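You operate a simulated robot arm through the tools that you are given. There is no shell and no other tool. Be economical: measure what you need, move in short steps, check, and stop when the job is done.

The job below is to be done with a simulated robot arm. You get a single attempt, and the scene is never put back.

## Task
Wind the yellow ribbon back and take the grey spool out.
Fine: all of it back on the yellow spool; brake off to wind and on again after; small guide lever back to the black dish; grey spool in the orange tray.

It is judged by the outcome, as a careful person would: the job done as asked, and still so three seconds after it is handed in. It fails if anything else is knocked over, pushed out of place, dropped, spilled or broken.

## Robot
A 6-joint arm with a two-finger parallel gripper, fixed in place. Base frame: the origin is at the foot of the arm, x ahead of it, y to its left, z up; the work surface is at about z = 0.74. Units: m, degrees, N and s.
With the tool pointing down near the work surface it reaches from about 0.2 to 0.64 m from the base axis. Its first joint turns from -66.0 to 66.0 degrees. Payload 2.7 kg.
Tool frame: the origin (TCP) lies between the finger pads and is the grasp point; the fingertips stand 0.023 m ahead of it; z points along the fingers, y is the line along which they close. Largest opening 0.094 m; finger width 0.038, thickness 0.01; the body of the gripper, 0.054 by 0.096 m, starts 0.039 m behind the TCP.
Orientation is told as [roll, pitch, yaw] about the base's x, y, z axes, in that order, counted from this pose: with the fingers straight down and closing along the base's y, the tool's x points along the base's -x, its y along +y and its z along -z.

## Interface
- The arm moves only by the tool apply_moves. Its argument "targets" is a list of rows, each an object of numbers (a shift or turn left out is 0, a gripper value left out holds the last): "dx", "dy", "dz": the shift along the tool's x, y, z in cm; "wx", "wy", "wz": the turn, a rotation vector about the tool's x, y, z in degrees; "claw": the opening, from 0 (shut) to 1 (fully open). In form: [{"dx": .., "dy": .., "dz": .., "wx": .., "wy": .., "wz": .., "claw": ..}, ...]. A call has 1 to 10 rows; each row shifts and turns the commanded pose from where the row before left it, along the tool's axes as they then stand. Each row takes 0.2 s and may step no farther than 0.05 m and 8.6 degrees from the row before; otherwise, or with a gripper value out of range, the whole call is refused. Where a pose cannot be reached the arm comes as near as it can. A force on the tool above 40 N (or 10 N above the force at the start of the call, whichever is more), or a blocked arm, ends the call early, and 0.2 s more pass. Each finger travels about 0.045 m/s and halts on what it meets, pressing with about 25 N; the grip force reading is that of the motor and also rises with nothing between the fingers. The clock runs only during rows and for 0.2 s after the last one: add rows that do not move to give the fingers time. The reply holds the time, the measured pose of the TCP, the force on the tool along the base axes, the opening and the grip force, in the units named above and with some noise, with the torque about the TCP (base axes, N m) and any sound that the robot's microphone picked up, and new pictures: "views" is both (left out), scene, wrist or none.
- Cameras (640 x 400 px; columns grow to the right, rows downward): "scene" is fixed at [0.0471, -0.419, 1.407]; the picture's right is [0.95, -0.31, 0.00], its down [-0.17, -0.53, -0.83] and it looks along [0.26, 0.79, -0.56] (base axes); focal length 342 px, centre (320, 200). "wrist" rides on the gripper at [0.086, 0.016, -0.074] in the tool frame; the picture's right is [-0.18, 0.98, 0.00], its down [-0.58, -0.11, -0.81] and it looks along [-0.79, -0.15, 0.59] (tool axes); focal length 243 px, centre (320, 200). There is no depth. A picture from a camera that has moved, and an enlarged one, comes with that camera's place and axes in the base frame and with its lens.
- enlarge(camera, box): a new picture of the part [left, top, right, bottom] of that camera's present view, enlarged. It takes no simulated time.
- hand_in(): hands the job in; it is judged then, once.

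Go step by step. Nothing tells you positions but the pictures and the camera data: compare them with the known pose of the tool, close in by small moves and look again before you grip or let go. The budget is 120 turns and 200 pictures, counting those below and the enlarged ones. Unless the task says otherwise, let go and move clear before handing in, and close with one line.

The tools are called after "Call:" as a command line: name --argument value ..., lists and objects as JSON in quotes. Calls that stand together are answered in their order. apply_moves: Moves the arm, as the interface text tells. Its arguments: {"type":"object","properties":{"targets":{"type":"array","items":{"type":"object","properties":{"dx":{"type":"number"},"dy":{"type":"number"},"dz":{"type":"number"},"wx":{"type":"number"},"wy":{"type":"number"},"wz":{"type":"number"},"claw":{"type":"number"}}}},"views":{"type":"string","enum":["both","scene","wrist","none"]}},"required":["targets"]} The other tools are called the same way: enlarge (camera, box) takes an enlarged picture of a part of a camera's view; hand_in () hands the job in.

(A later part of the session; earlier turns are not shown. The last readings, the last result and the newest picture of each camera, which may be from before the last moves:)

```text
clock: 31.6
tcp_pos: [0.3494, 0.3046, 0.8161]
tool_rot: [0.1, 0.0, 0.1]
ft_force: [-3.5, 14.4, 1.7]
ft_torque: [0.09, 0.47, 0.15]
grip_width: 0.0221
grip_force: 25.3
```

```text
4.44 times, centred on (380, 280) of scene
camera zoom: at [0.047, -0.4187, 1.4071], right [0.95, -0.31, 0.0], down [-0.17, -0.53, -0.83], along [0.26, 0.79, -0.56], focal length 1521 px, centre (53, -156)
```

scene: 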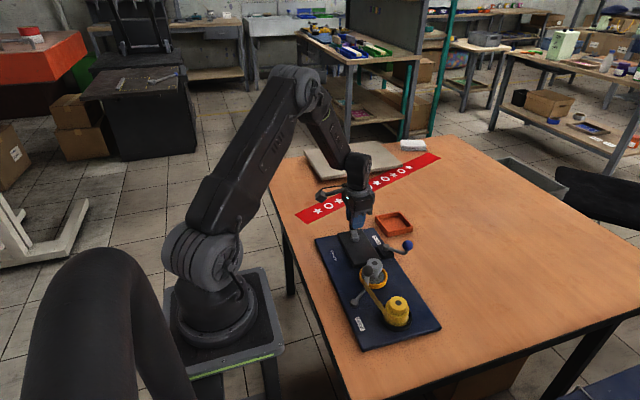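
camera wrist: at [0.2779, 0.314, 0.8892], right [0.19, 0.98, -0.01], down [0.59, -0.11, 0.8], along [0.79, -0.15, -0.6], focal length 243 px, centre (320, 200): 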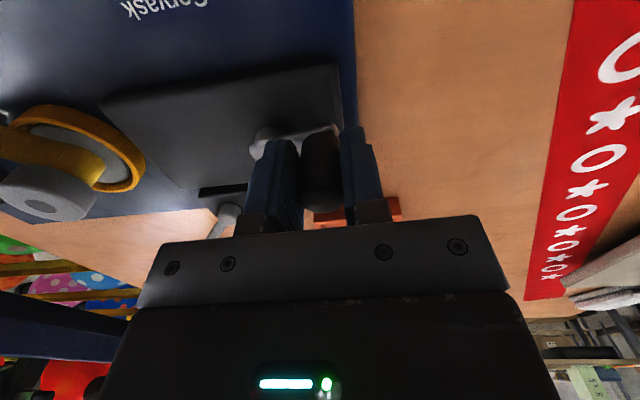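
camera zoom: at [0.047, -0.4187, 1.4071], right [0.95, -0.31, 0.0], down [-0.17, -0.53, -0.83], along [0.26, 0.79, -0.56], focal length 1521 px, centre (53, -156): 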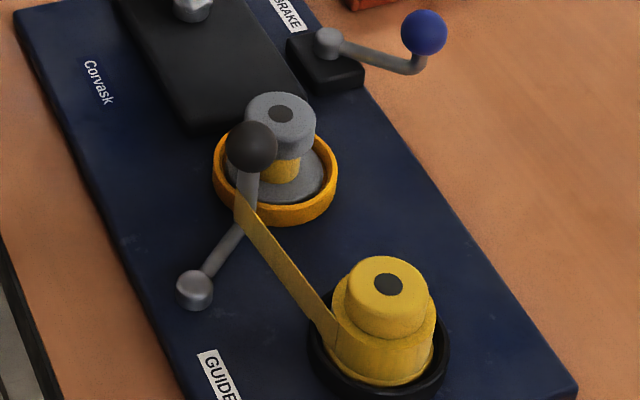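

Call:
apply_moves --targets '[{"dx": -0.84, "dy": 0.14}, {"dx": -0.84, "dy": -0.11}, {"dx": -0.78, "dy": -0.32}]' --views "wrist"

Call:
enlarge --camera "scene" --box '[335, 235, 425, 325]'

```text
clock: 32.4
tcp_pos: [0.3729, 0.301, 0.8157]
tool_rot: [-0.2, 0.2, 0.1]
ft_force: [-15.1, 16.0, 0.3]
ft_torque: [0.24, -0.21, 0.12]
grip_width: 0.0221
grip_force: 25.2
camera wrist: at [0.2876, 0.3176, 0.8909], right [0.18, 0.98, 0.0], down [0.58, -0.11, 0.81], along [0.79, -0.15, -0.59], focal length 243 px, centre (320, 200)
```

wrist: 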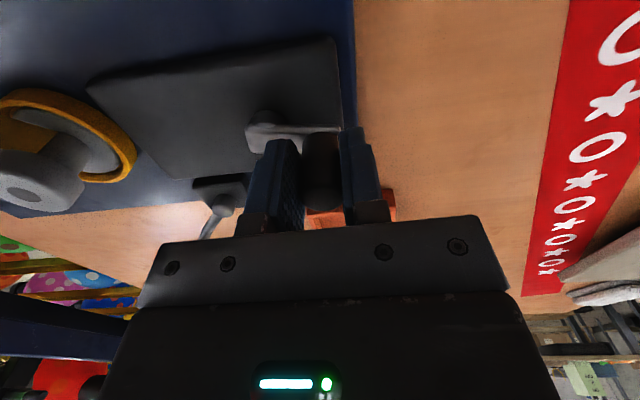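

```text
4.44 times, centred on (380, 280) of scene
camera zoom: at [0.0467, -0.4186, 1.4071], right [0.95, -0.31, 0.0], down [-0.17, -0.53, -0.83], along [0.26, 0.79, -0.56], focal length 1521 px, centre (53, -156)
```

zoom: 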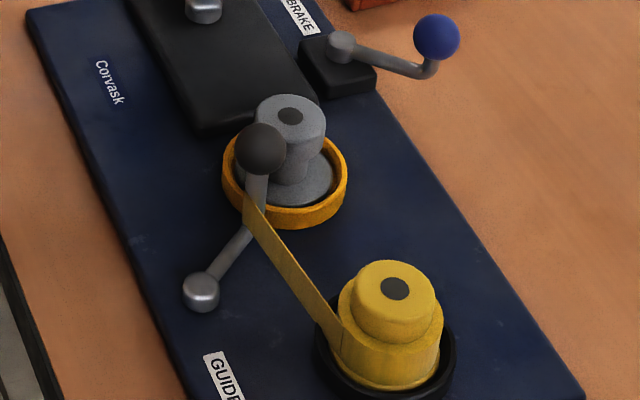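

The grey hub is bare and the crank is at its end stop (the board shifted slightly again; I'll restore it later). I release the handle and inspect the ribbon from above.

Call:
apply_moves --targets '[{"dx": 0.3, "dy": 0.1}, {"claw": 0.45}, {}, {"dz": -4}, {"dz": -4}, {"dy": -4, "dz": -2}, {"dy": -4, "dx": 2}, {"dy": -4, "dx": 2}]'

Call:
enlarge --camera "wrist" --box '[160, 0, 420, 170]'

Call:
enlarge --camera "scene" --box '[335, 235, 425, 325]'

```text
clock: 34.2
tcp_pos: [0.3311, 0.1818, 0.9166]
tool_rot: [0.0, 0.0, 0.0]
ft_force: [0.3, -0.1, 0.1]
ft_torque: [-0.02, -0.01, 0.05]
grip_width: 0.0422
grip_force: 0.1
camera wrist: at [0.2446, 0.1987, 0.9903], right [0.18, 0.98, 0.0], down [0.58, -0.11, 0.81], along [0.79, -0.15, -0.59], focal length 243 px, centre (320, 200)
```

scene: 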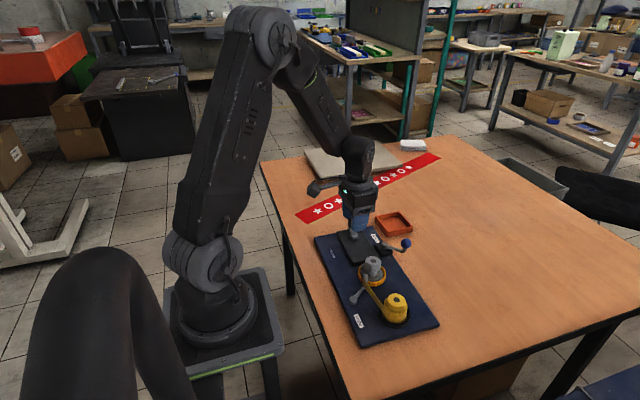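
wrist: 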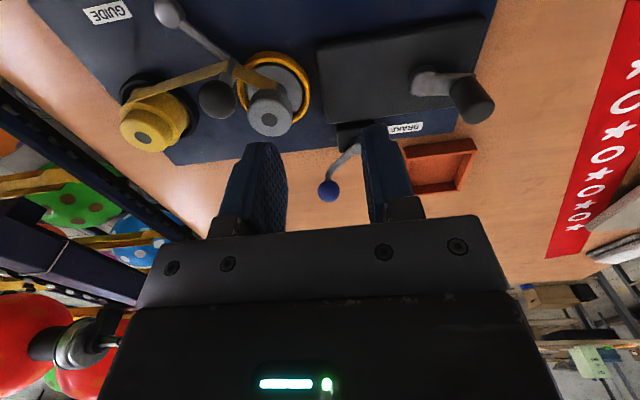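

```text
2.35 times, centred on (290, 85) of wrist
camera zoom: at [0.2446, 0.1987, 0.9903], right [0.18, 0.98, 0.0], down [0.58, -0.11, 0.81], along [0.79, -0.15, -0.59], focal length 571 px, centre (391, 471)
```

zoom: 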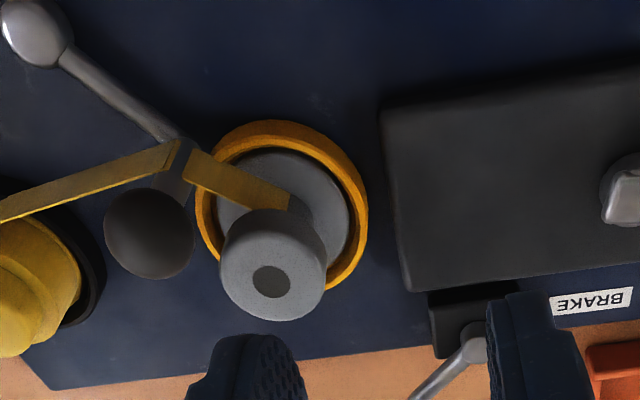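

```text
4.44 times, centred on (380, 280) of scene
camera zoom: at [0.0471, -0.419, 1.407], right [0.95, -0.31, 0.0], down [-0.17, -0.53, -0.83], along [0.26, 0.79, -0.56], focal length 1521 px, centre (53, -156)
```

zoom: 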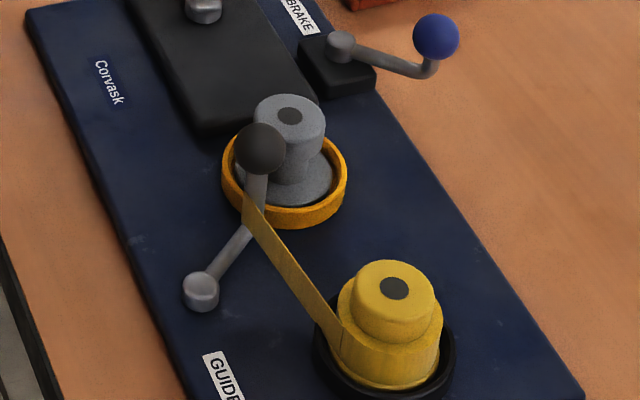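

The ribbon end is hooked to the bare grey hub and taut. Next the guide lever: pivot ≈ (0.289, 0.071), knob ≈ (0.334, 0.102, 0.818). I turn the gripper 34° so its fingers clear the grey spool and go above the knob.

Call:
apply_moves --targets '[{"dy": -4, "dx": -0.1}, {"dy": -4, "dx": -0.1}, {"wz": -8.5}, {"wz": -8.5}, {"wz": -8.5}, {"wz": -8.5}, {}]'

```text
clock: 35.8
tcp_pos: [0.3335, 0.1021, 0.9168]
tool_rot: [0.0, -0.1, 34.1]
ft_force: [0.1, 0.0, -0.4]
ft_torque: [-0.01, 0.05, 0.01]
grip_width: 0.0426
grip_force: 0.1
camera wrist: at [0.2527, 0.0676, 0.9911], right [-0.4, 0.92, 0.0], down [0.54, 0.24, 0.81], along [0.74, 0.32, -0.59], focal length 243 px, centre (320, 200)
```

scene: 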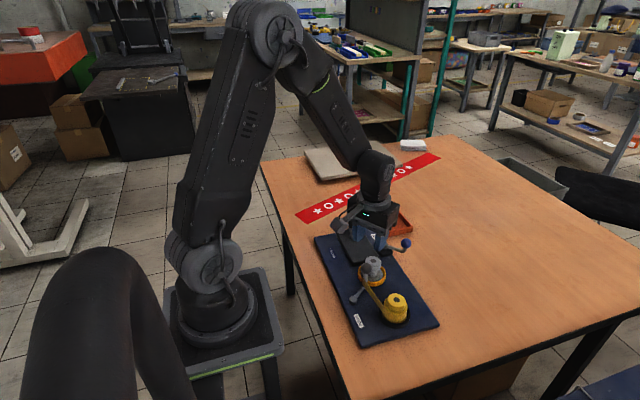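
wrist: 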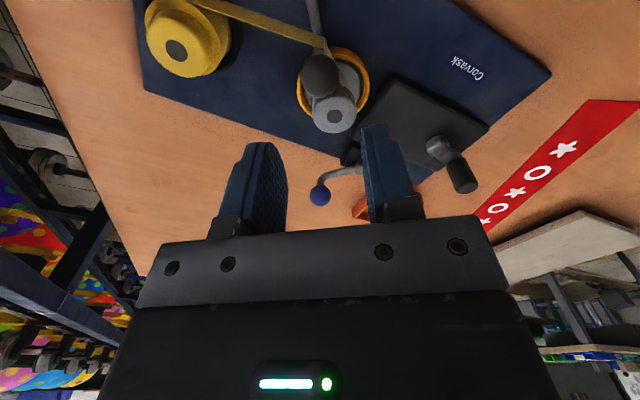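

Directly above the knob. Descending and gripping it.

Call:
apply_moves --targets '[{"dz": 4}, {"dz": 2.5}, {"dz": 2}, {"claw": 0.1}, {}, {}]'

```text
clock: 37.2
tcp_pos: [0.333, 0.1023, 0.8329]
tool_rot: [0.0, 0.1, 34.0]
ft_force: [2.8, -3.9, 0.1]
ft_torque: [0.02, -0.16, 0.04]
grip_width: 0.0272
grip_force: 24.8
camera wrist: at [0.2531, 0.0683, 0.9069], right [-0.4, 0.92, 0.0], down [0.54, 0.23, 0.81], along [0.74, 0.32, -0.59], focal length 243 px, centre (320, 200)
```

scene: 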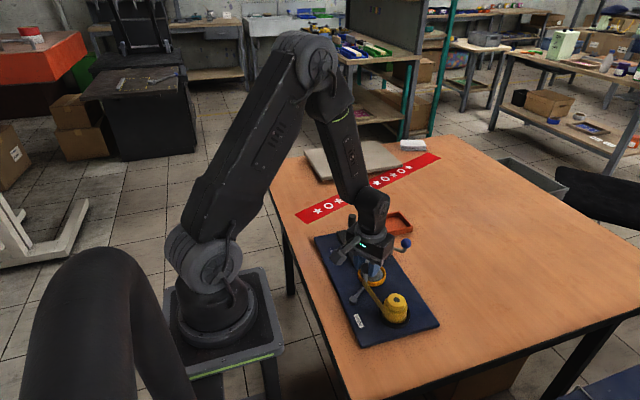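
wrist: 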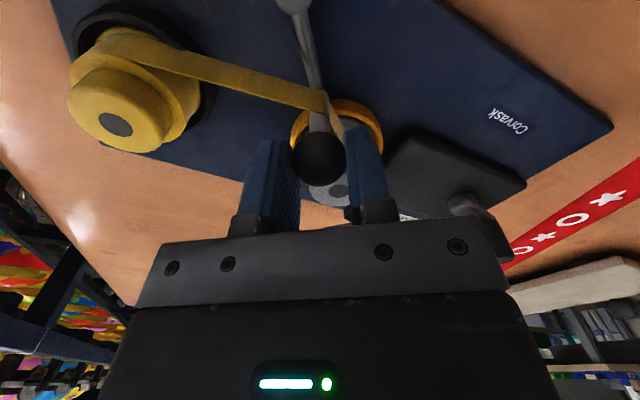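

Knob gripped. Swinging the lever clockwise toward the black dish, small test first.

Call:
apply_moves --targets '[{"dy": -0.76, "dx": 0.05, "wz": 8}, {"dy": -0.76, "dx": 0.05, "wz": 8}, {}]'

Call:
enlarge --camera "scene" --box '[335, 235, 425, 325]'

```text
clock: 38.0
tcp_pos: [0.341, 0.0884, 0.8327]
tool_rot: [0.1, -0.3, 17.9]
ft_force: [9.3, 6.3, 0.5]
ft_torque: [0.14, -0.26, -0.14]
grip_width: 0.0273
grip_force: 25.0
camera wrist: at [0.2536, 0.0781, 0.9066], right [-0.13, 0.99, 0.0], down [0.58, 0.07, 0.81], along [0.8, 0.1, -0.59], focal length 243 px, centre (320, 200)
```

scene: 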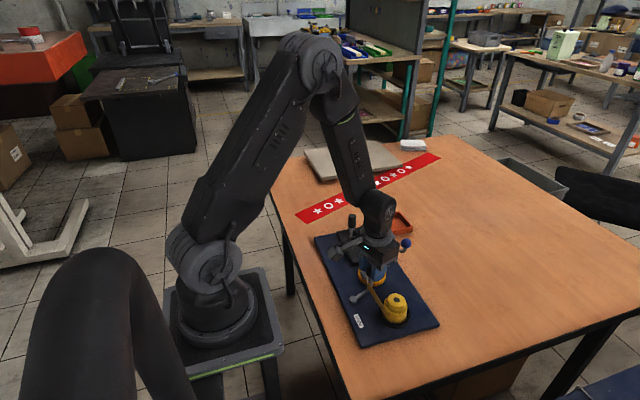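
wrist: 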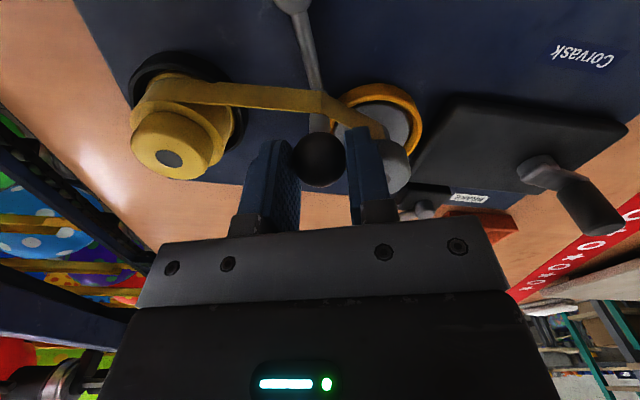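

```text
4.44 times, centred on (380, 280) of scene
camera zoom: at [0.0473, -0.4189, 1.407], right [0.95, -0.31, 0.0], down [-0.17, -0.53, -0.83], along [0.26, 0.79, -0.56], focal length 1521 px, centre (53, -156)
```

zoom: 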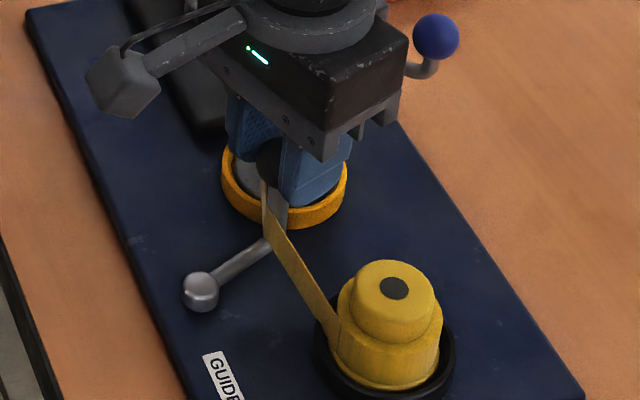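

The lever follows and the ribbon slackens. Continuing.

Call:
apply_moves --targets '[{"dy": -0.78, "wz": 8}, {"dy": -0.78, "dx": 0.02, "wz": 8}, {"dy": -0.78, "dx": 0.05, "wz": 8}, {}]'

Call:
enlarge --camera "scene" --box '[335, 235, 425, 325]'

```text
clock: 39.0
tcp_pos: [0.3435, 0.0655, 0.8332]
tool_rot: [0.0, -0.1, -6.2]
ft_force: [10.8, 0.7, 15.2]
ft_torque: [0.0, -0.2, -0.01]
grip_width: 0.0271
grip_force: 25.1
camera wrist: at [0.2596, 0.0916, 0.9065], right [0.29, 0.96, 0.0], down [0.56, -0.17, 0.81], along [0.77, -0.23, -0.59], focal length 243 px, centre (320, 200)
```

scene: 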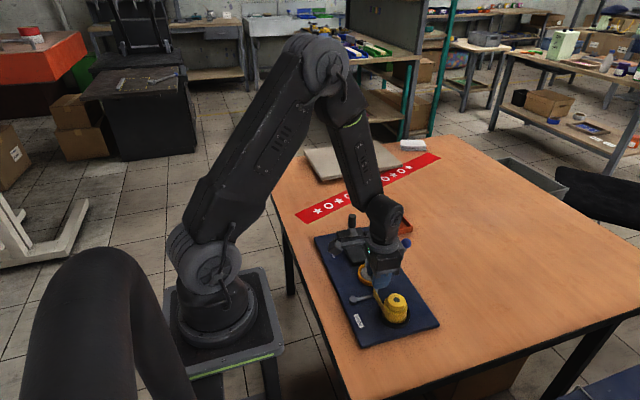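
wrist: 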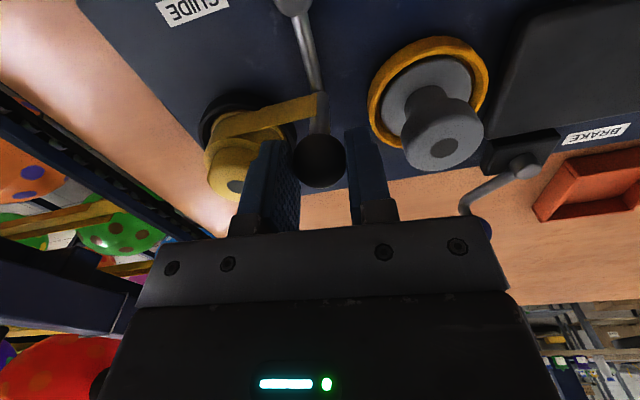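

```text
4.44 times, centred on (380, 280) of scene
camera zoom: at [0.0472, -0.4191, 1.407], right [0.95, -0.31, 0.0], down [-0.17, -0.53, -0.83], along [0.26, 0.79, -0.56], focal length 1521 px, centre (53, -156)
```

zoom: 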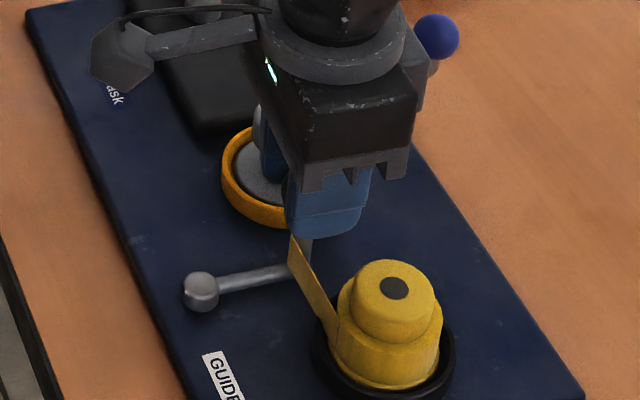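

The tail came off the grey hub and follows the guide — as intended. Continuing the swing.

Call:
apply_moves --targets '[{"dy": -0.78, "dx": 0.02, "wz": 8}, {"dy": -0.78, "dx": 0.05, "wz": 8}, {"dy": -0.78, "dx": 0.05, "wz": 8}, {}]'

Call:
enlarge --camera "scene" --box '[335, 235, 425, 325]'

```text
clock: 40.0
tcp_pos: [0.3363, 0.0424, 0.8319]
tool_rot: [0.0, 0.0, -30.2]
ft_force: [9.6, -3.9, 14.1]
ft_torque: [-0.02, -0.04, -0.07]
grip_width: 0.0272
grip_force: 24.4
camera wrist: at [0.2699, 0.1005, 0.9064], right [0.65, 0.76, 0.0], down [0.45, -0.39, 0.81], along [0.61, -0.53, -0.59], focal length 243 px, centre (320, 200)
```

scene: 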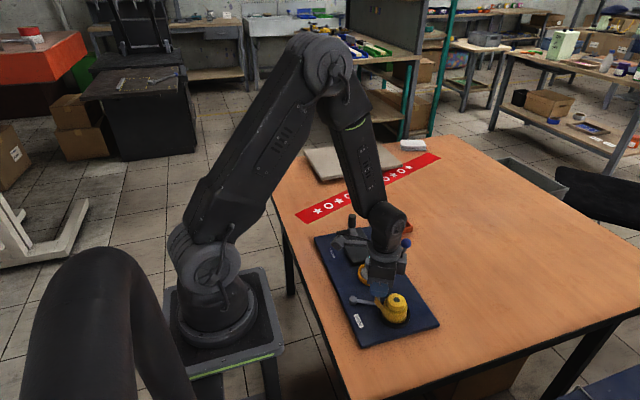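
wrist: 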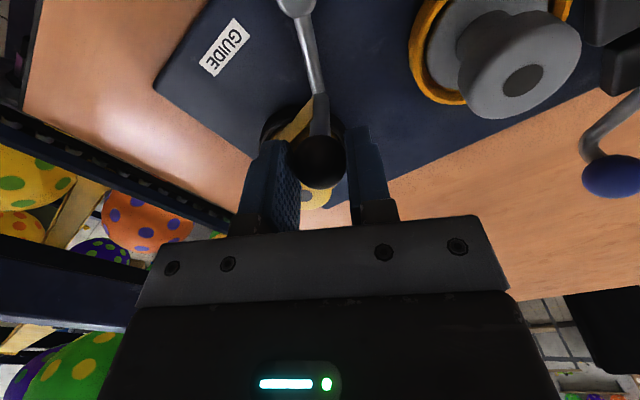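

```text
4.44 times, centred on (380, 280) of scene
camera zoom: at [0.0471, -0.4191, 1.4069], right [0.95, -0.31, 0.0], down [-0.17, -0.53, -0.83], along [0.26, 0.79, -0.56], focal length 1521 px, centre (53, -156)
```

zoom: 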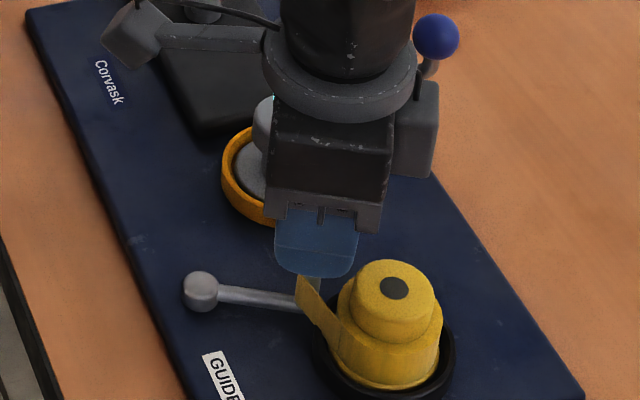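

Call:
apply_moves --targets '[{"dy": -0.7, "dx": 0.03, "wz": 7}, {}]' --views "wrist"

Call:
enlarge --camera "scene" --box '[335, 235, 425, 325]'

```text
clock: 40.6
tcp_pos: [0.3321, 0.0364, 0.8311]
tool_rot: [-0.1, 0.2, -37.1]
ft_force: [7.0, -7.1, 11.5]
ft_torque: [-0.05, -0.11, -0.03]
grip_width: 0.0271
grip_force: 24.7
camera wrist: at [0.2733, 0.1023, 0.9061], right [0.74, 0.67, 0.0], down [0.4, -0.44, 0.81], along [0.54, -0.6, -0.59], focal length 243 px, centre (320, 200)
```

wrist: 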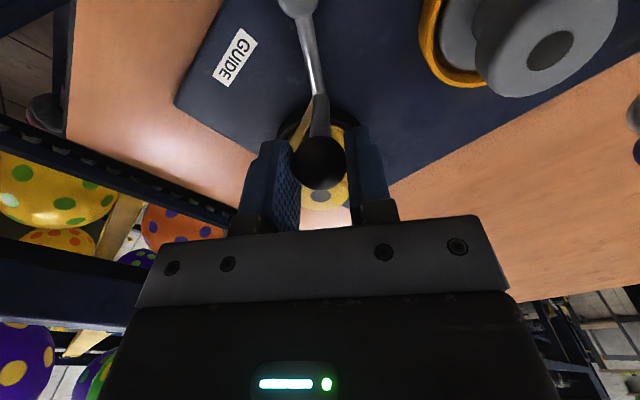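

```text
4.44 times, centred on (380, 280) of scene
camera zoom: at [0.0471, -0.4192, 1.4069], right [0.95, -0.31, 0.0], down [-0.17, -0.53, -0.83], along [0.26, 0.79, -0.56], focal length 1521 px, centre (53, -156)
```

zoom: 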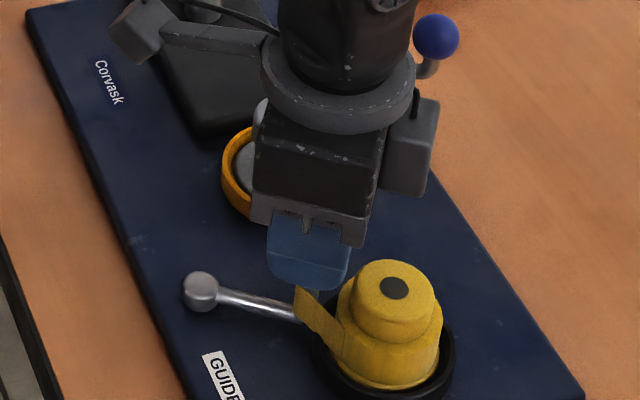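

Call:
apply_moves --targets '[{"dy": -0.7, "dx": 0.03, "wz": 7}, {}]' --views "none"

Call:
enlarge --camera "wrist" --box '[200, 0, 440, 210]'

Call:
enlarge --camera "scene" --box '[335, 235, 425, 325]'

```text
clock: 41.2
tcp_pos: [0.3286, 0.0331, 0.8324]
tool_rot: [0.1, -0.1, -44.0]
ft_force: [10.5, 24.5, -0.2]
ft_torque: [0.5, -0.06, 0.07]
grip_width: 0.0272
grip_force: 24.9
```

```text
1.90 times, centred on (320, 105) of wrist
camera zoom: at [0.2776, 0.1051, 0.9067], right [0.82, 0.58, 0.0], down [0.34, -0.48, 0.81], along [0.47, -0.66, -0.59], focal length 462 px, centre (320, 381)
```

zoom: 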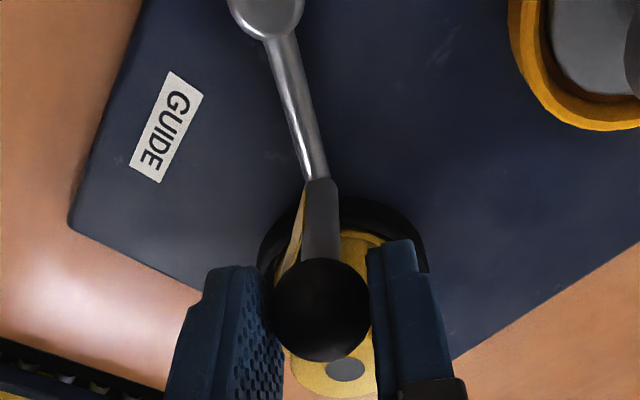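

```text
4.44 times, centred on (380, 280) of scene
camera zoom: at [0.0473, -0.4184, 1.4071], right [0.95, -0.31, 0.0], down [-0.17, -0.53, -0.83], along [0.26, 0.79, -0.56], focal length 1521 px, centre (53, -156)
```

zoom: 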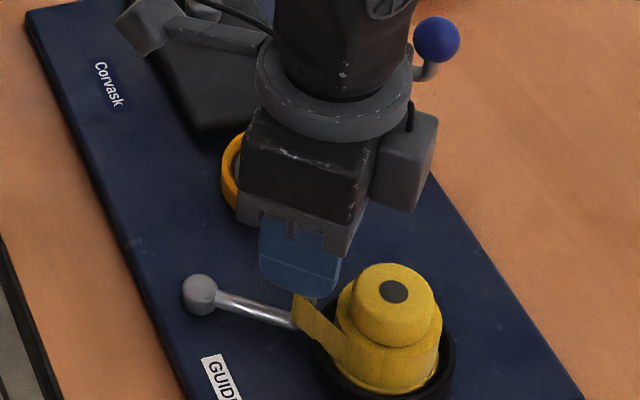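

The lever is at its end stop by the black dish. Releasing and rising.

Call:
apply_moves --targets '[{"dy": 0.2}, {"claw": 0.5}, {}, {"dz": -3}, {"dz": -4}, {"dz": -3, "wz": -8}, {"wz": -8.5}, {"wz": -8.5}, {"wz": -8.5}, {"wz": -8.5}]'

Call:
enlarge --camera "scene" --box '[335, 235, 425, 325]'

```text
clock: 43.4
tcp_pos: [0.3297, 0.0315, 0.9317]
tool_rot: [-0.1, 0.0, -1.9]
ft_force: [0.5, 0.8, -0.4]
ft_torque: [-0.03, -0.03, -0.03]
grip_width: 0.0469
grip_force: 0.0
camera wrist: at [0.2435, 0.0523, 1.0057], right [0.22, 0.98, 0.0], down [0.58, -0.13, 0.81], along [0.79, -0.17, -0.59], focal length 243 px, centre (320, 200)
```

scene: 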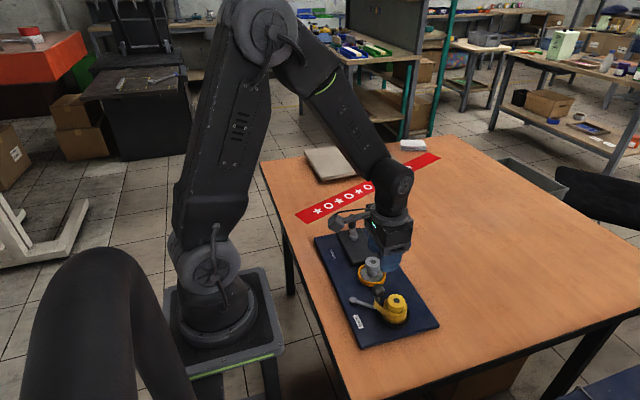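
wrist: 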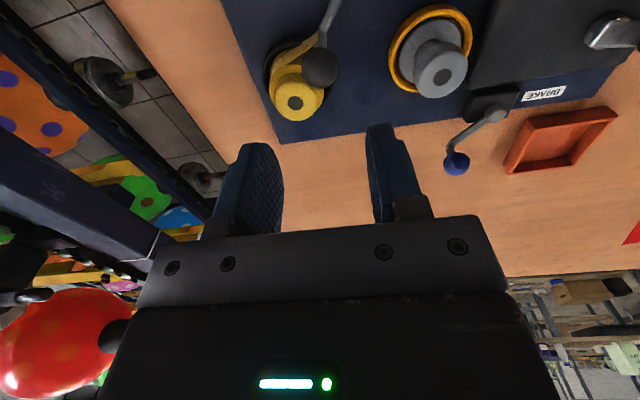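

```text
4.44 times, centred on (380, 280) of scene
camera zoom: at [0.0471, -0.419, 1.407], right [0.95, -0.31, 0.0], down [-0.17, -0.53, -0.83], along [0.26, 0.79, -0.56], focal length 1521 px, centre (53, -156)
```

zoom: 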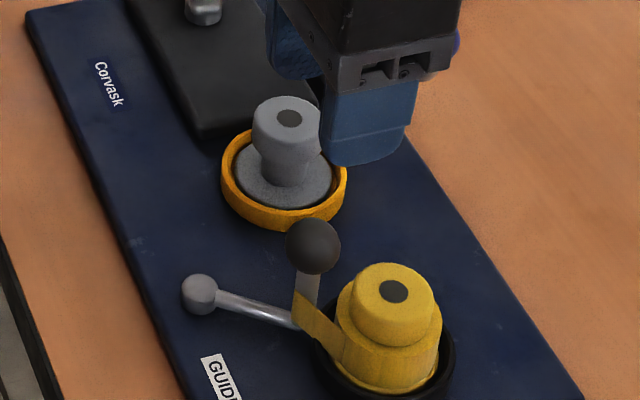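

The guide is at the black dish with only a short leader left to it. Now I return to the crank to take up any remaining ribbon.

Call:
apply_moves --targets '[{"dy": 4.8, "wz": -2}, {"dy": 4.8}, {"dy": 4.8}, {"dy": 4.8}, {"dy": 4.5, "dx": 3}, {"dx": 1}]'

Call:
enlarge --camera "scene" --box '[325, 215, 445, 355]'

```text
refused: row 5 steps farther than a row can; nothing moved
```

```text
2.86 times, centred on (385, 285) of scene
camera zoom: at [0.0471, -0.419, 1.407], right [0.95, -0.31, 0.0], down [-0.17, -0.53, -0.83], along [0.26, 0.79, -0.56], focal length 978 px, centre (134, -43)
```

zoom: 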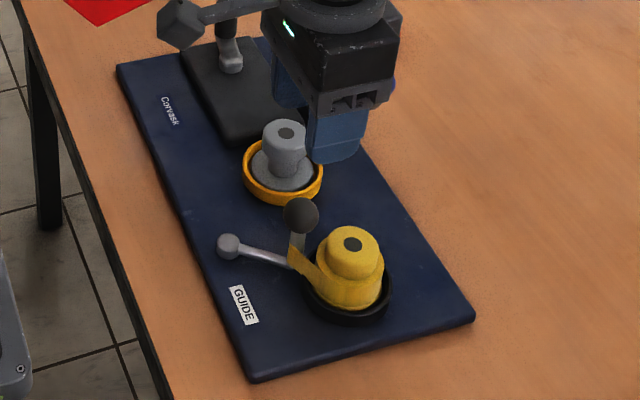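

Call:
apply_moves --targets '[{"dy": 4.8, "wz": -2}, {"dy": 4.8}, {"dy": 4.8}, {"dy": 4.8}, {"dy": 3, "dx": 3}, {"dx": 1.5}]'

Call:
enlarge --camera "scene" --box '[325, 205, 445, 355]'

```text
clock: 44.8
tcp_pos: [0.2858, 0.2546, 0.9305]
tool_rot: [0.0, 0.0, 0.0]
ft_force: [0.1, -0.9, 0.6]
ft_torque: [0.01, -0.04, 0.03]
grip_width: 0.0469
grip_force: 0.1
camera wrist: at [0.2001, 0.2724, 1.0054], right [0.18, 0.98, 0.0], down [0.58, -0.11, 0.81], along [0.79, -0.15, -0.59], focal length 243 px, centre (320, 200)
```

scene: 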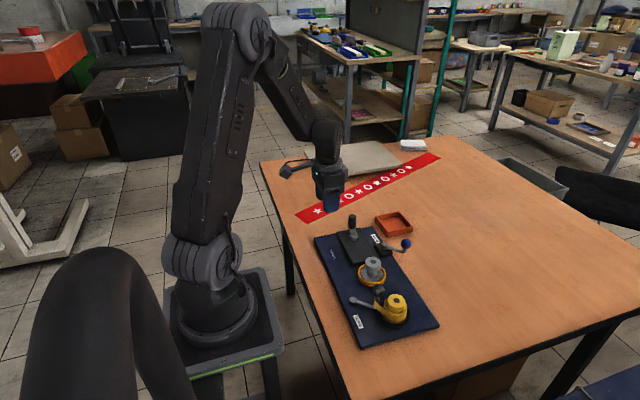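
wrist: 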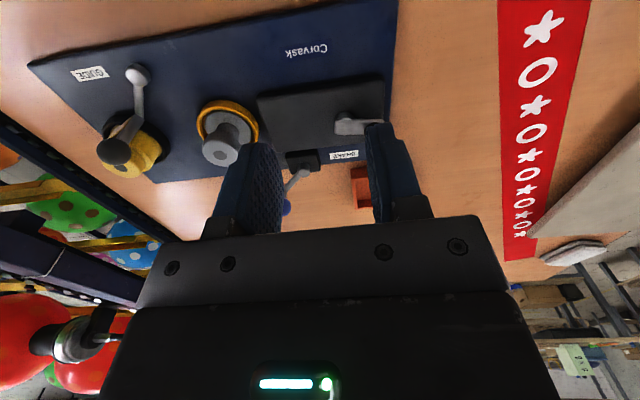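

```text
2.67 times, centred on (385, 280) of scene
camera zoom: at [0.0471, -0.419, 1.407], right [0.95, -0.31, 0.0], down [-0.17, -0.53, -0.83], along [0.26, 0.79, -0.56], focal length 912 px, centre (147, -13)
```

zoom: 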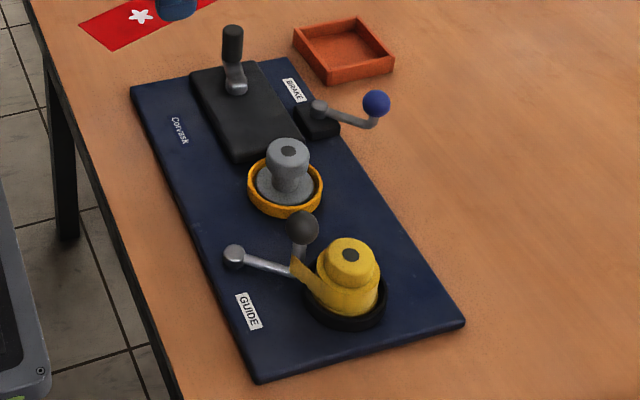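

The handle stands at about (0.373, 0.300). Regripping it.

Call:
apply_moves --targets '[{"dx": -4.4, "dy": 2.2}, {"dx": -4.3, "dy": 2.3}, {"dz": 3}, {"dz": 3}, {}]' --views "wrist"

```text
clock: 46.0
tcp_pos: [0.3748, 0.2988, 0.8689]
tool_rot: [0.0, 0.0, 0.0]
ft_force: [0.6, 0.5, 0.1]
ft_torque: [-0.03, 0.01, 0.0]
grip_width: 0.0472
grip_force: 0.0
camera wrist: at [0.2889, 0.3164, 0.9445], right [0.18, 0.98, 0.0], down [0.58, -0.11, 0.81], along [0.79, -0.15, -0.59], focal length 243 px, centre (320, 200)
```

wrist: 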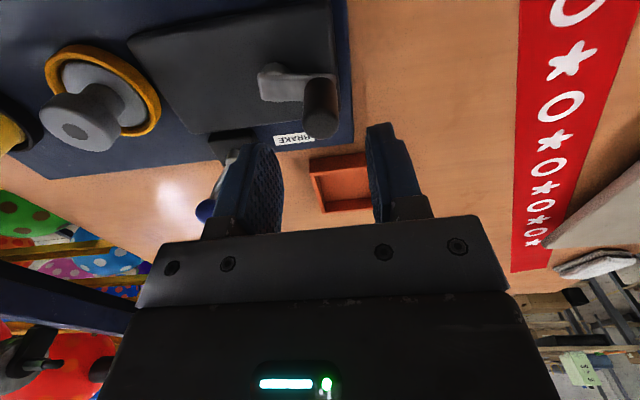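

Call:
apply_moves --targets '[{"dz": 2.7, "dy": 0.15}, {"dz": 2.6}, {"claw": 0.1}, {}, {}]' --views "none"

Call:
apply_moves --targets '[{"dx": -0.3, "dy": -0.12}, {}]' --views "none"

Call:
enlarge --camera "scene" --box '[335, 235, 425, 325]'

```text
clock: 47.2
tcp_pos: [0.373, 0.2997, 0.8166]
tool_rot: [-0.2, 0.2, -0.1]
ft_force: [-2.9, -20.3, 4.6]
ft_torque: [0.07, 0.11, -0.13]
grip_width: 0.0217
grip_force: 25.2
```

```text
clock: 47.8
tcp_pos: [0.3748, 0.2982, 0.817]
tool_rot: [-0.2, 0.2, 0.0]
ft_force: [-14.0, -18.3, 4.8]
ft_torque: [0.14, -0.16, -0.07]
grip_width: 0.022
grip_force: 24.8
```

```text
4.44 times, centred on (380, 280) of scene
camera zoom: at [0.0467, -0.4195, 1.4068], right [0.95, -0.31, 0.0], down [-0.17, -0.53, -0.83], along [0.26, 0.79, -0.56], focal length 1521 px, centre (53, -156)
```

zoom: 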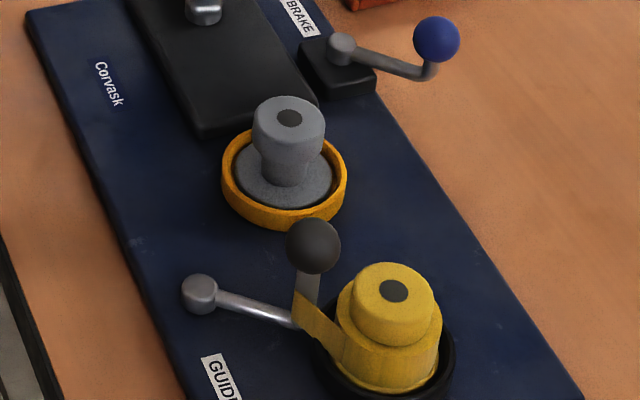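

The crank is firmly at its end: winding complete. Releasing the handle and going to the brake lever.

Call:
apply_moves --targets '[{"dx": 0.2, "dy": -0.1}, {"claw": 0.5}, {}, {}, {"dz": -4}, {"dz": -4}]' --views "none"

Call:
apply_moves --targets '[{"dx": -4, "dy": -3}, {"dx": -3.5, "dy": -3.5}, {"dx": -2.8, "dy": -3.5}, {"dy": -2.5}, {}]'

```text
clock: 49.2
tcp_pos: [0.3744, 0.3014, 0.8982]
tool_rot: [0.0, 0.0, 0.0]
ft_force: [0.5, 0.1, -0.2]
ft_torque: [-0.01, 0.02, 0.0]
grip_width: 0.047
grip_force: 0.0
```

```text
clock: 50.4
tcp_pos: [0.476, 0.174, 0.8967]
tool_rot: [0.0, 0.0, 0.0]
ft_force: [0.3, -0.4, -0.5]
ft_torque: [0.01, -0.04, -0.01]
grip_width: 0.0471
grip_force: 0.1
camera wrist: at [0.3897, 0.1904, 0.9722], right [0.18, 0.98, 0.0], down [0.58, -0.11, 0.81], along [0.79, -0.15, -0.59], focal length 243 px, centre (320, 200)
```

scene: 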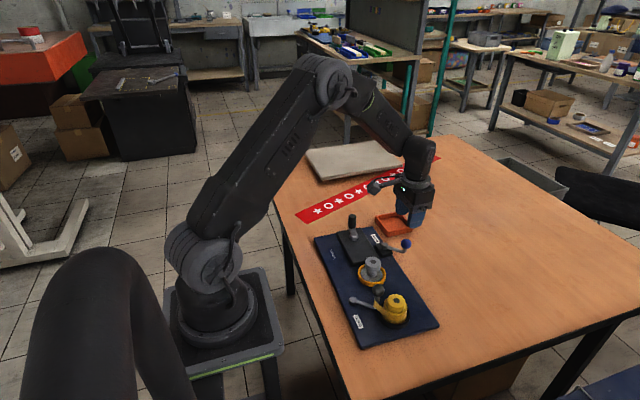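
wrist: 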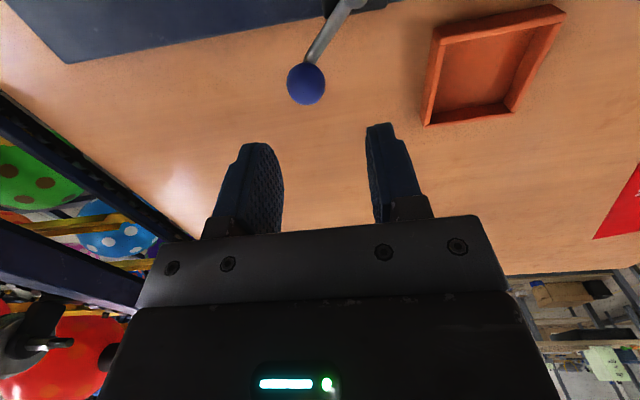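

Call:
apply_moves --targets '[{"dy": -0.9, "dx": -0.2}, {"dz": 4}, {"dz": 3}, {"dz": 2.6}, {}]' --views "wrist"

Call:
apply_moves --targets '[{"dy": 0.8, "dx": -0.2}, {"dy": 0.8, "dx": -0.5}, {"dy": 0.8, "dx": -0.5}, {"dy": 0.8, "dx": -0.35}, {}]' --views "wrist"

```text
clock: 51.6
tcp_pos: [0.4784, 0.1651, 0.8025]
tool_rot: [0.1, -0.1, 0.0]
ft_force: [-0.2, -0.7, -0.2]
ft_torque: [0.02, -0.01, 0.02]
grip_width: 0.0473
grip_force: 0.1
camera wrist: at [0.3916, 0.1814, 0.8768], right [0.18, 0.98, 0.0], down [0.58, -0.11, 0.81], along [0.79, -0.15, -0.59], focal length 243 px, centre (320, 200)
```

wrist: 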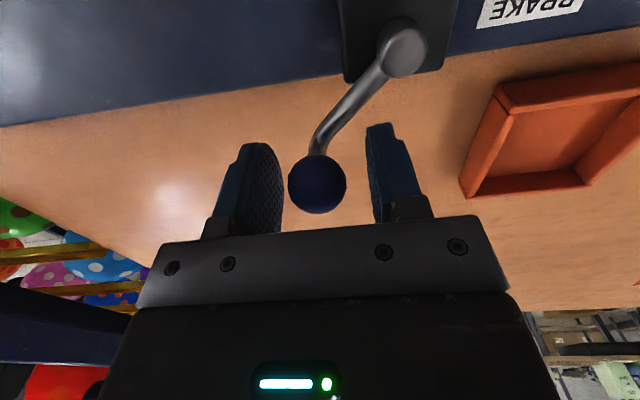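

```text
clock: 52.8
tcp_pos: [0.4932, 0.1979, 0.8026]
tool_rot: [0.0, 0.0, -0.1]
ft_force: [-0.9, -0.1, -0.1]
ft_torque: [0.03, 0.02, -0.01]
grip_width: 0.0472
grip_force: 0.1
camera wrist: at [0.4076, 0.2141, 0.8772], right [0.18, 0.98, 0.0], down [0.58, -0.11, 0.81], along [0.79, -0.15, -0.59], focal length 243 px, centre (320, 200)
```

wrist: 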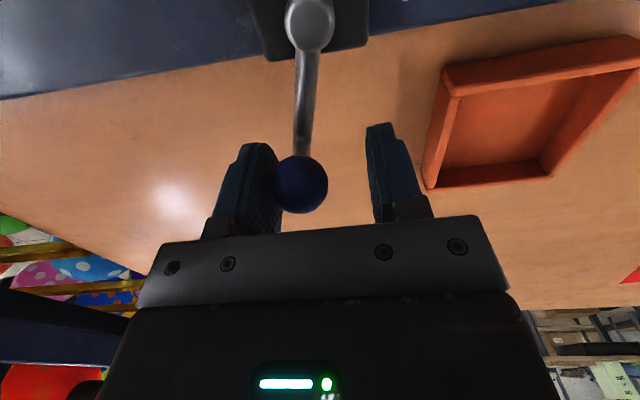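

Call:
apply_moves --targets '[{"dy": 0.6, "dx": -0.05}, {"dy": 0.5}, {}]' --views "wrist"

```text
clock: 53.6
tcp_pos: [0.4946, 0.2071, 0.8032]
tool_rot: [0.0, -0.1, 0.0]
ft_force: [-0.1, 0.5, 0.6]
ft_torque: [0.04, -0.01, -0.02]
grip_width: 0.0469
grip_force: 0.1
camera wrist: at [0.4089, 0.2245, 0.8768], right [0.18, 0.98, 0.0], down [0.58, -0.11, 0.81], along [0.79, -0.15, -0.59], focal length 243 px, centre (320, 200)
```

wrist: 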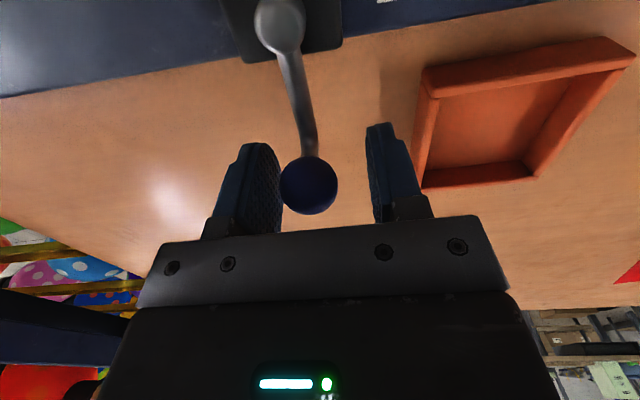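

The lever has snapped back to its original angle. A slight extra nudge to confirm it's at the stop, then clear out.

Call:
apply_moves --targets '[{"dy": 0.4}, {"dy": 0.2}, {}]' --views "wrist"

```text
clock: 54.4
tcp_pos: [0.4958, 0.214, 0.8027]
tool_rot: [0.0, -0.1, 0.0]
ft_force: [0.8, -6.2, -1.6]
ft_torque: [0.05, -0.01, 0.06]
grip_width: 0.0497
grip_force: 3.0
camera wrist: at [0.4095, 0.2305, 0.877], right [0.18, 0.98, 0.0], down [0.58, -0.11, 0.81], along [0.79, -0.15, -0.59], focal length 243 px, centre (320, 200)
```

wrist: 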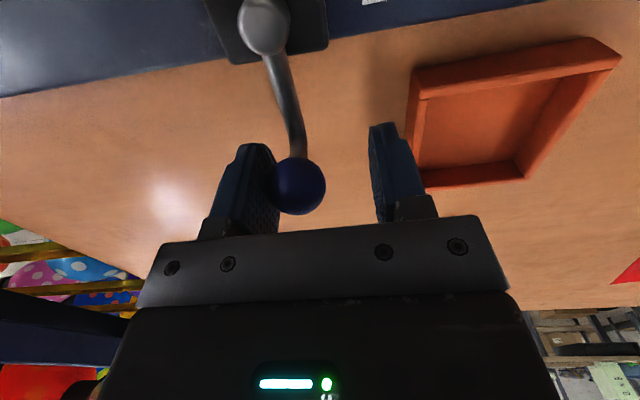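

Brake is on again, at its stop. Now rising and moving over the grey spool.

Call:
apply_moves --targets '[{"dy": -0.4}, {"dz": -5}, {"dz": -5}, {"dx": 4, "dy": -2.5}, {"dx": 4, "dy": -2.5}, {"dx": 4, "dy": -2.5}, {"dx": 1.3, "dy": -1.2}, {}]'

```text
clock: 56.2
tcp_pos: [0.3621, 0.1244, 0.9007]
tool_rot: [0.0, 0.0, 0.0]
ft_force: [-0.6, 0.0, -0.7]
ft_torque: [0.03, 0.0, 0.03]
grip_width: 0.0468
grip_force: 0.1
camera wrist: at [0.2763, 0.1404, 0.9755], right [0.18, 0.98, 0.0], down [0.58, -0.11, 0.81], along [0.79, -0.15, -0.59], focal length 243 px, centre (320, 200)
```

scene: 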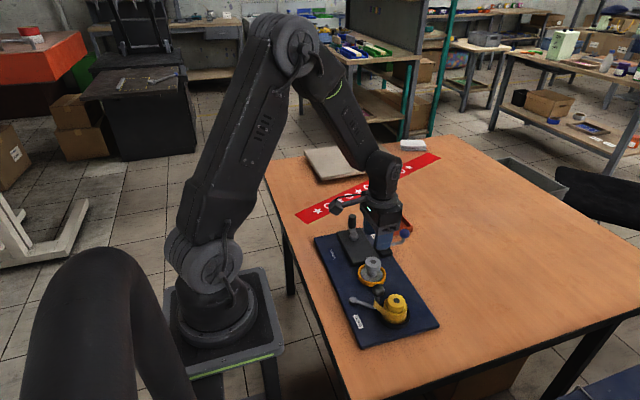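
wrist: 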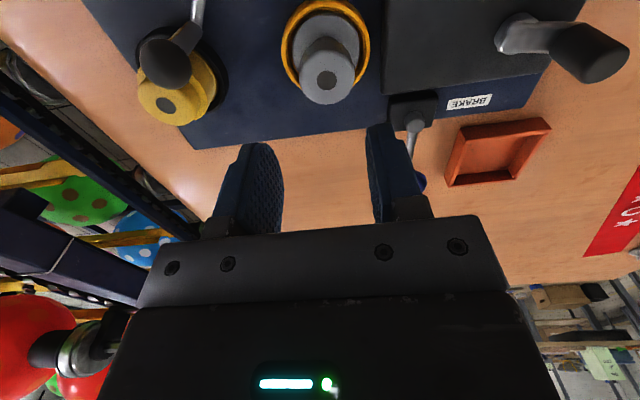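

Grey spool axis ≈ (0.364, 0.127), top ≈ 0.808. Aligning and descending partway.

Call:
apply_moves --targets '[{"dx": -0.2, "dy": 0.25, "dz": 3}, {"dz": 3}, {}]' --views "wrist"

Call:
enlarge --camera "scene" --box '[335, 225, 425, 315]'

```text
clock: 57.0
tcp_pos: [0.3669, 0.1266, 0.8407]
tool_rot: [0.0, -0.1, 0.0]
ft_force: [0.9, 0.1, -0.3]
ft_torque: [-0.02, 0.01, 0.04]
grip_width: 0.0471
grip_force: 0.0
camera wrist: at [0.2799, 0.1425, 0.9159], right [0.18, 0.98, 0.0], down [0.58, -0.11, 0.81], along [0.79, -0.15, -0.59], focal length 243 px, centre (320, 200)
```

wrist: 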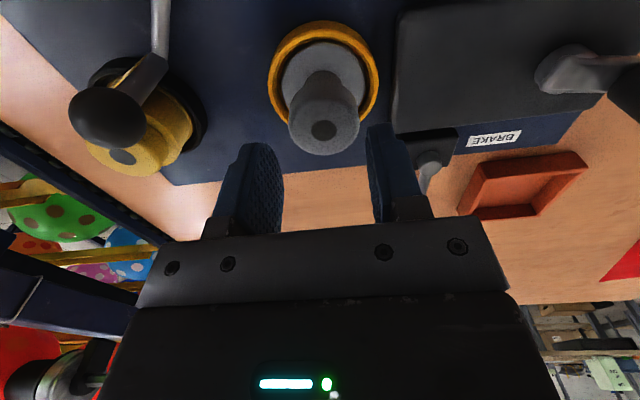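

```text
4.44 times, centred on (380, 270) of scene
camera zoom: at [0.0471, -0.419, 1.407], right [0.95, -0.31, 0.0], down [-0.17, -0.53, -0.83], along [0.26, 0.79, -0.56], focal length 1521 px, centre (53, -111)
```

zoom: 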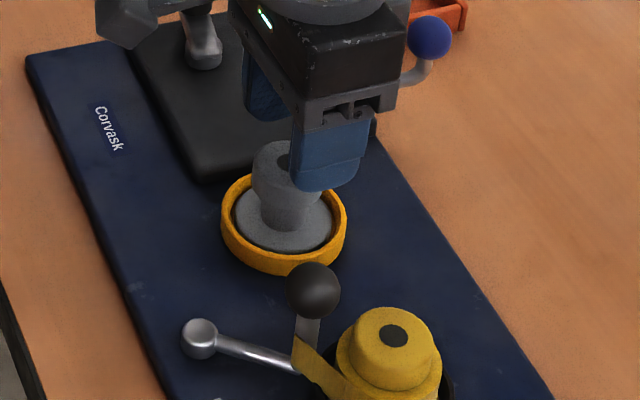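

Call:
apply_moves --targets '[{"dx": 0.2, "dy": 0.2, "dz": 2}, {"dz": 2.3}, {}]' --views "wrist"

Call:
enlarge --camera "scene" --box '[335, 225, 425, 315]'

```text
clock: 57.8
tcp_pos: [0.3636, 0.1265, 0.7987]
tool_rot: [0.1, 0.0, 0.1]
ft_force: [0.1, -0.1, -0.4]
ft_torque: [-0.01, 0.0, 0.02]
grip_width: 0.0468
grip_force: 0.0
camera wrist: at [0.2776, 0.1437, 0.873], right [0.18, 0.98, 0.0], down [0.58, -0.11, 0.81], along [0.79, -0.15, -0.59], focal length 243 px, centre (320, 200)
```

wrist: 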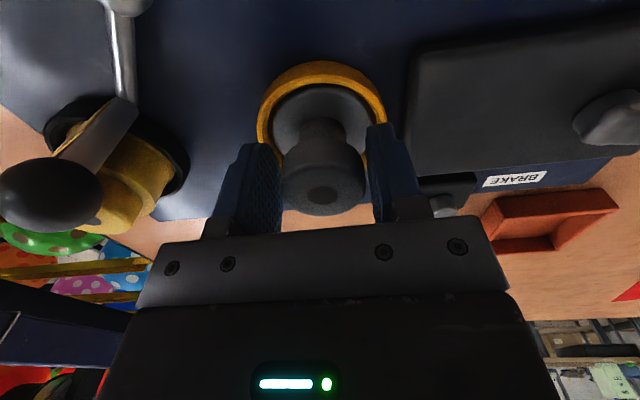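

```text
4.44 times, centred on (380, 270) of scene
camera zoom: at [0.0471, -0.419, 1.407], right [0.95, -0.31, 0.0], down [-0.17, -0.53, -0.83], along [0.26, 0.79, -0.56], focal length 1521 px, centre (53, -111)
```

zoom: 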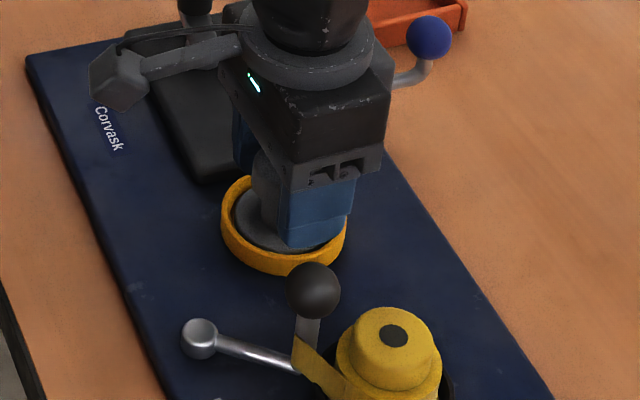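

Cap is between the pads. Closing and lifting slightly.

Call:
apply_moves --targets '[{"claw": 0.15}, {}, {}]' --views "none"

Call:
apply_moves --targets '[{"dz": -1}, {"dz": -1.5}, {"dz": -2.5}, {}]'

Call:
enlarge --camera "scene" --box '[335, 225, 425, 315]'

```text
clock: 58.6
tcp_pos: [0.3638, 0.1282, 0.7992]
tool_rot: [0.0, 0.0, 0.0]
ft_force: [0.0, 0.2, 0.0]
ft_torque: [0.01, -0.01, 0.01]
grip_width: 0.0387
grip_force: 25.0
```

```text
clock: 59.6
tcp_pos: [0.3618, 0.1275, 0.8482]
tool_rot: [0.0, 0.0, 0.1]
ft_force: [-0.7, 0.1, 0.1]
ft_torque: [0.0, 0.0, -0.01]
grip_width: 0.039
grip_force: 25.0
camera wrist: at [0.276, 0.1444, 0.9227], right [0.18, 0.98, 0.0], down [0.58, -0.11, 0.81], along [0.79, -0.15, -0.59], focal length 243 px, centre (320, 200)
```

scene: 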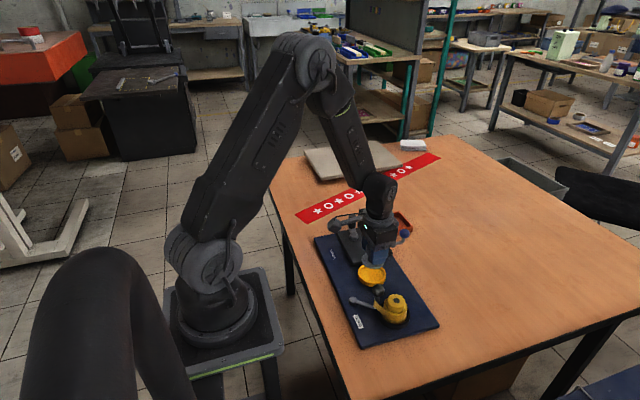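
wrist: 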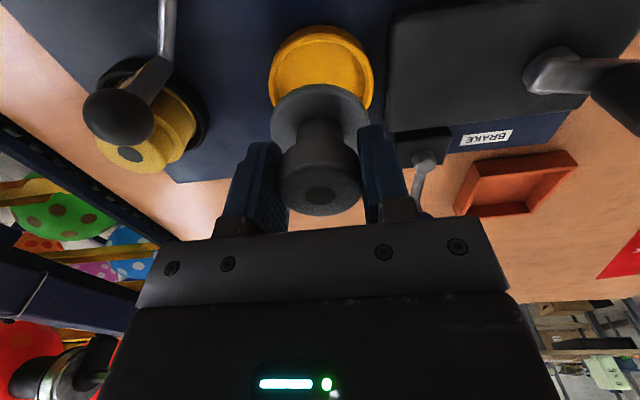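

```text
4.44 times, centred on (380, 270) of scene
camera zoom: at [0.0471, -0.419, 1.407], right [0.95, -0.31, 0.0], down [-0.17, -0.53, -0.83], along [0.26, 0.79, -0.56], focal length 1521 px, centre (53, -111)
```

zoom: 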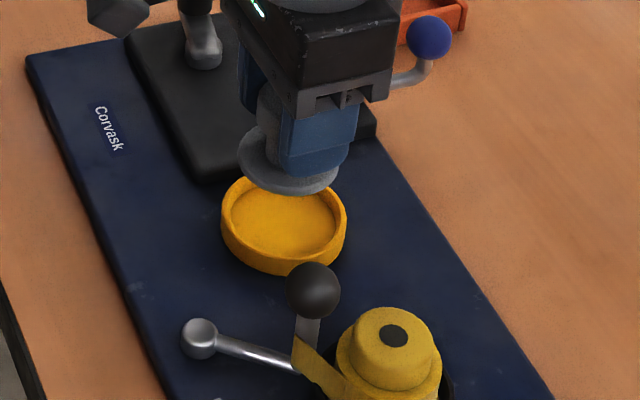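

The spool is out cleanly. Carrying it high toward the tray, centred near (0.519, 0.305).

Call:
apply_moves --targets '[{"dz": -4}, {"dz": -3}, {"dx": -3.3, "dy": 3.4}, {"dx": -3.2, "dy": 3.6}, {"dx": -3.2, "dy": 3.6}, {"dx": -3, "dy": 3.6}, {"dx": -3, "dy": 3.5}, {}]'

```text
clock: 61.4
tcp_pos: [0.5176, 0.3048, 0.9195]
tool_rot: [0.1, 0.1, 0.1]
ft_force: [0.1, -1.1, -0.6]
ft_torque: [0.0, 0.03, -0.01]
grip_width: 0.0387
grip_force: 25.8
camera wrist: at [0.4312, 0.3213, 0.9949], right [0.18, 0.98, 0.0], down [0.58, -0.11, 0.81], along [0.79, -0.15, -0.59], focal length 243 px, centre (320, 200)
```

scene: 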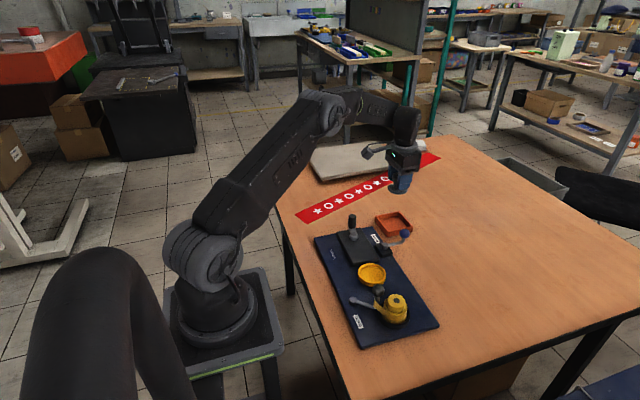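
wrist: 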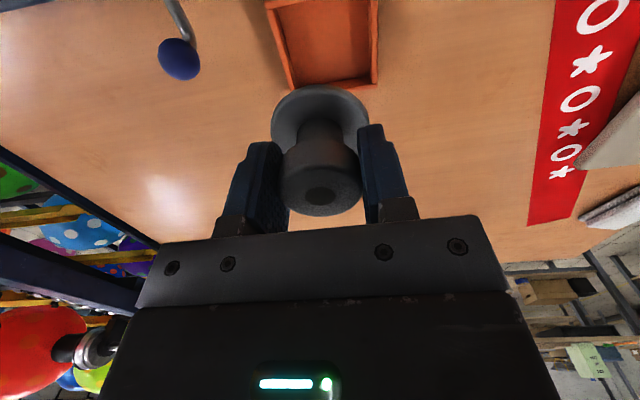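

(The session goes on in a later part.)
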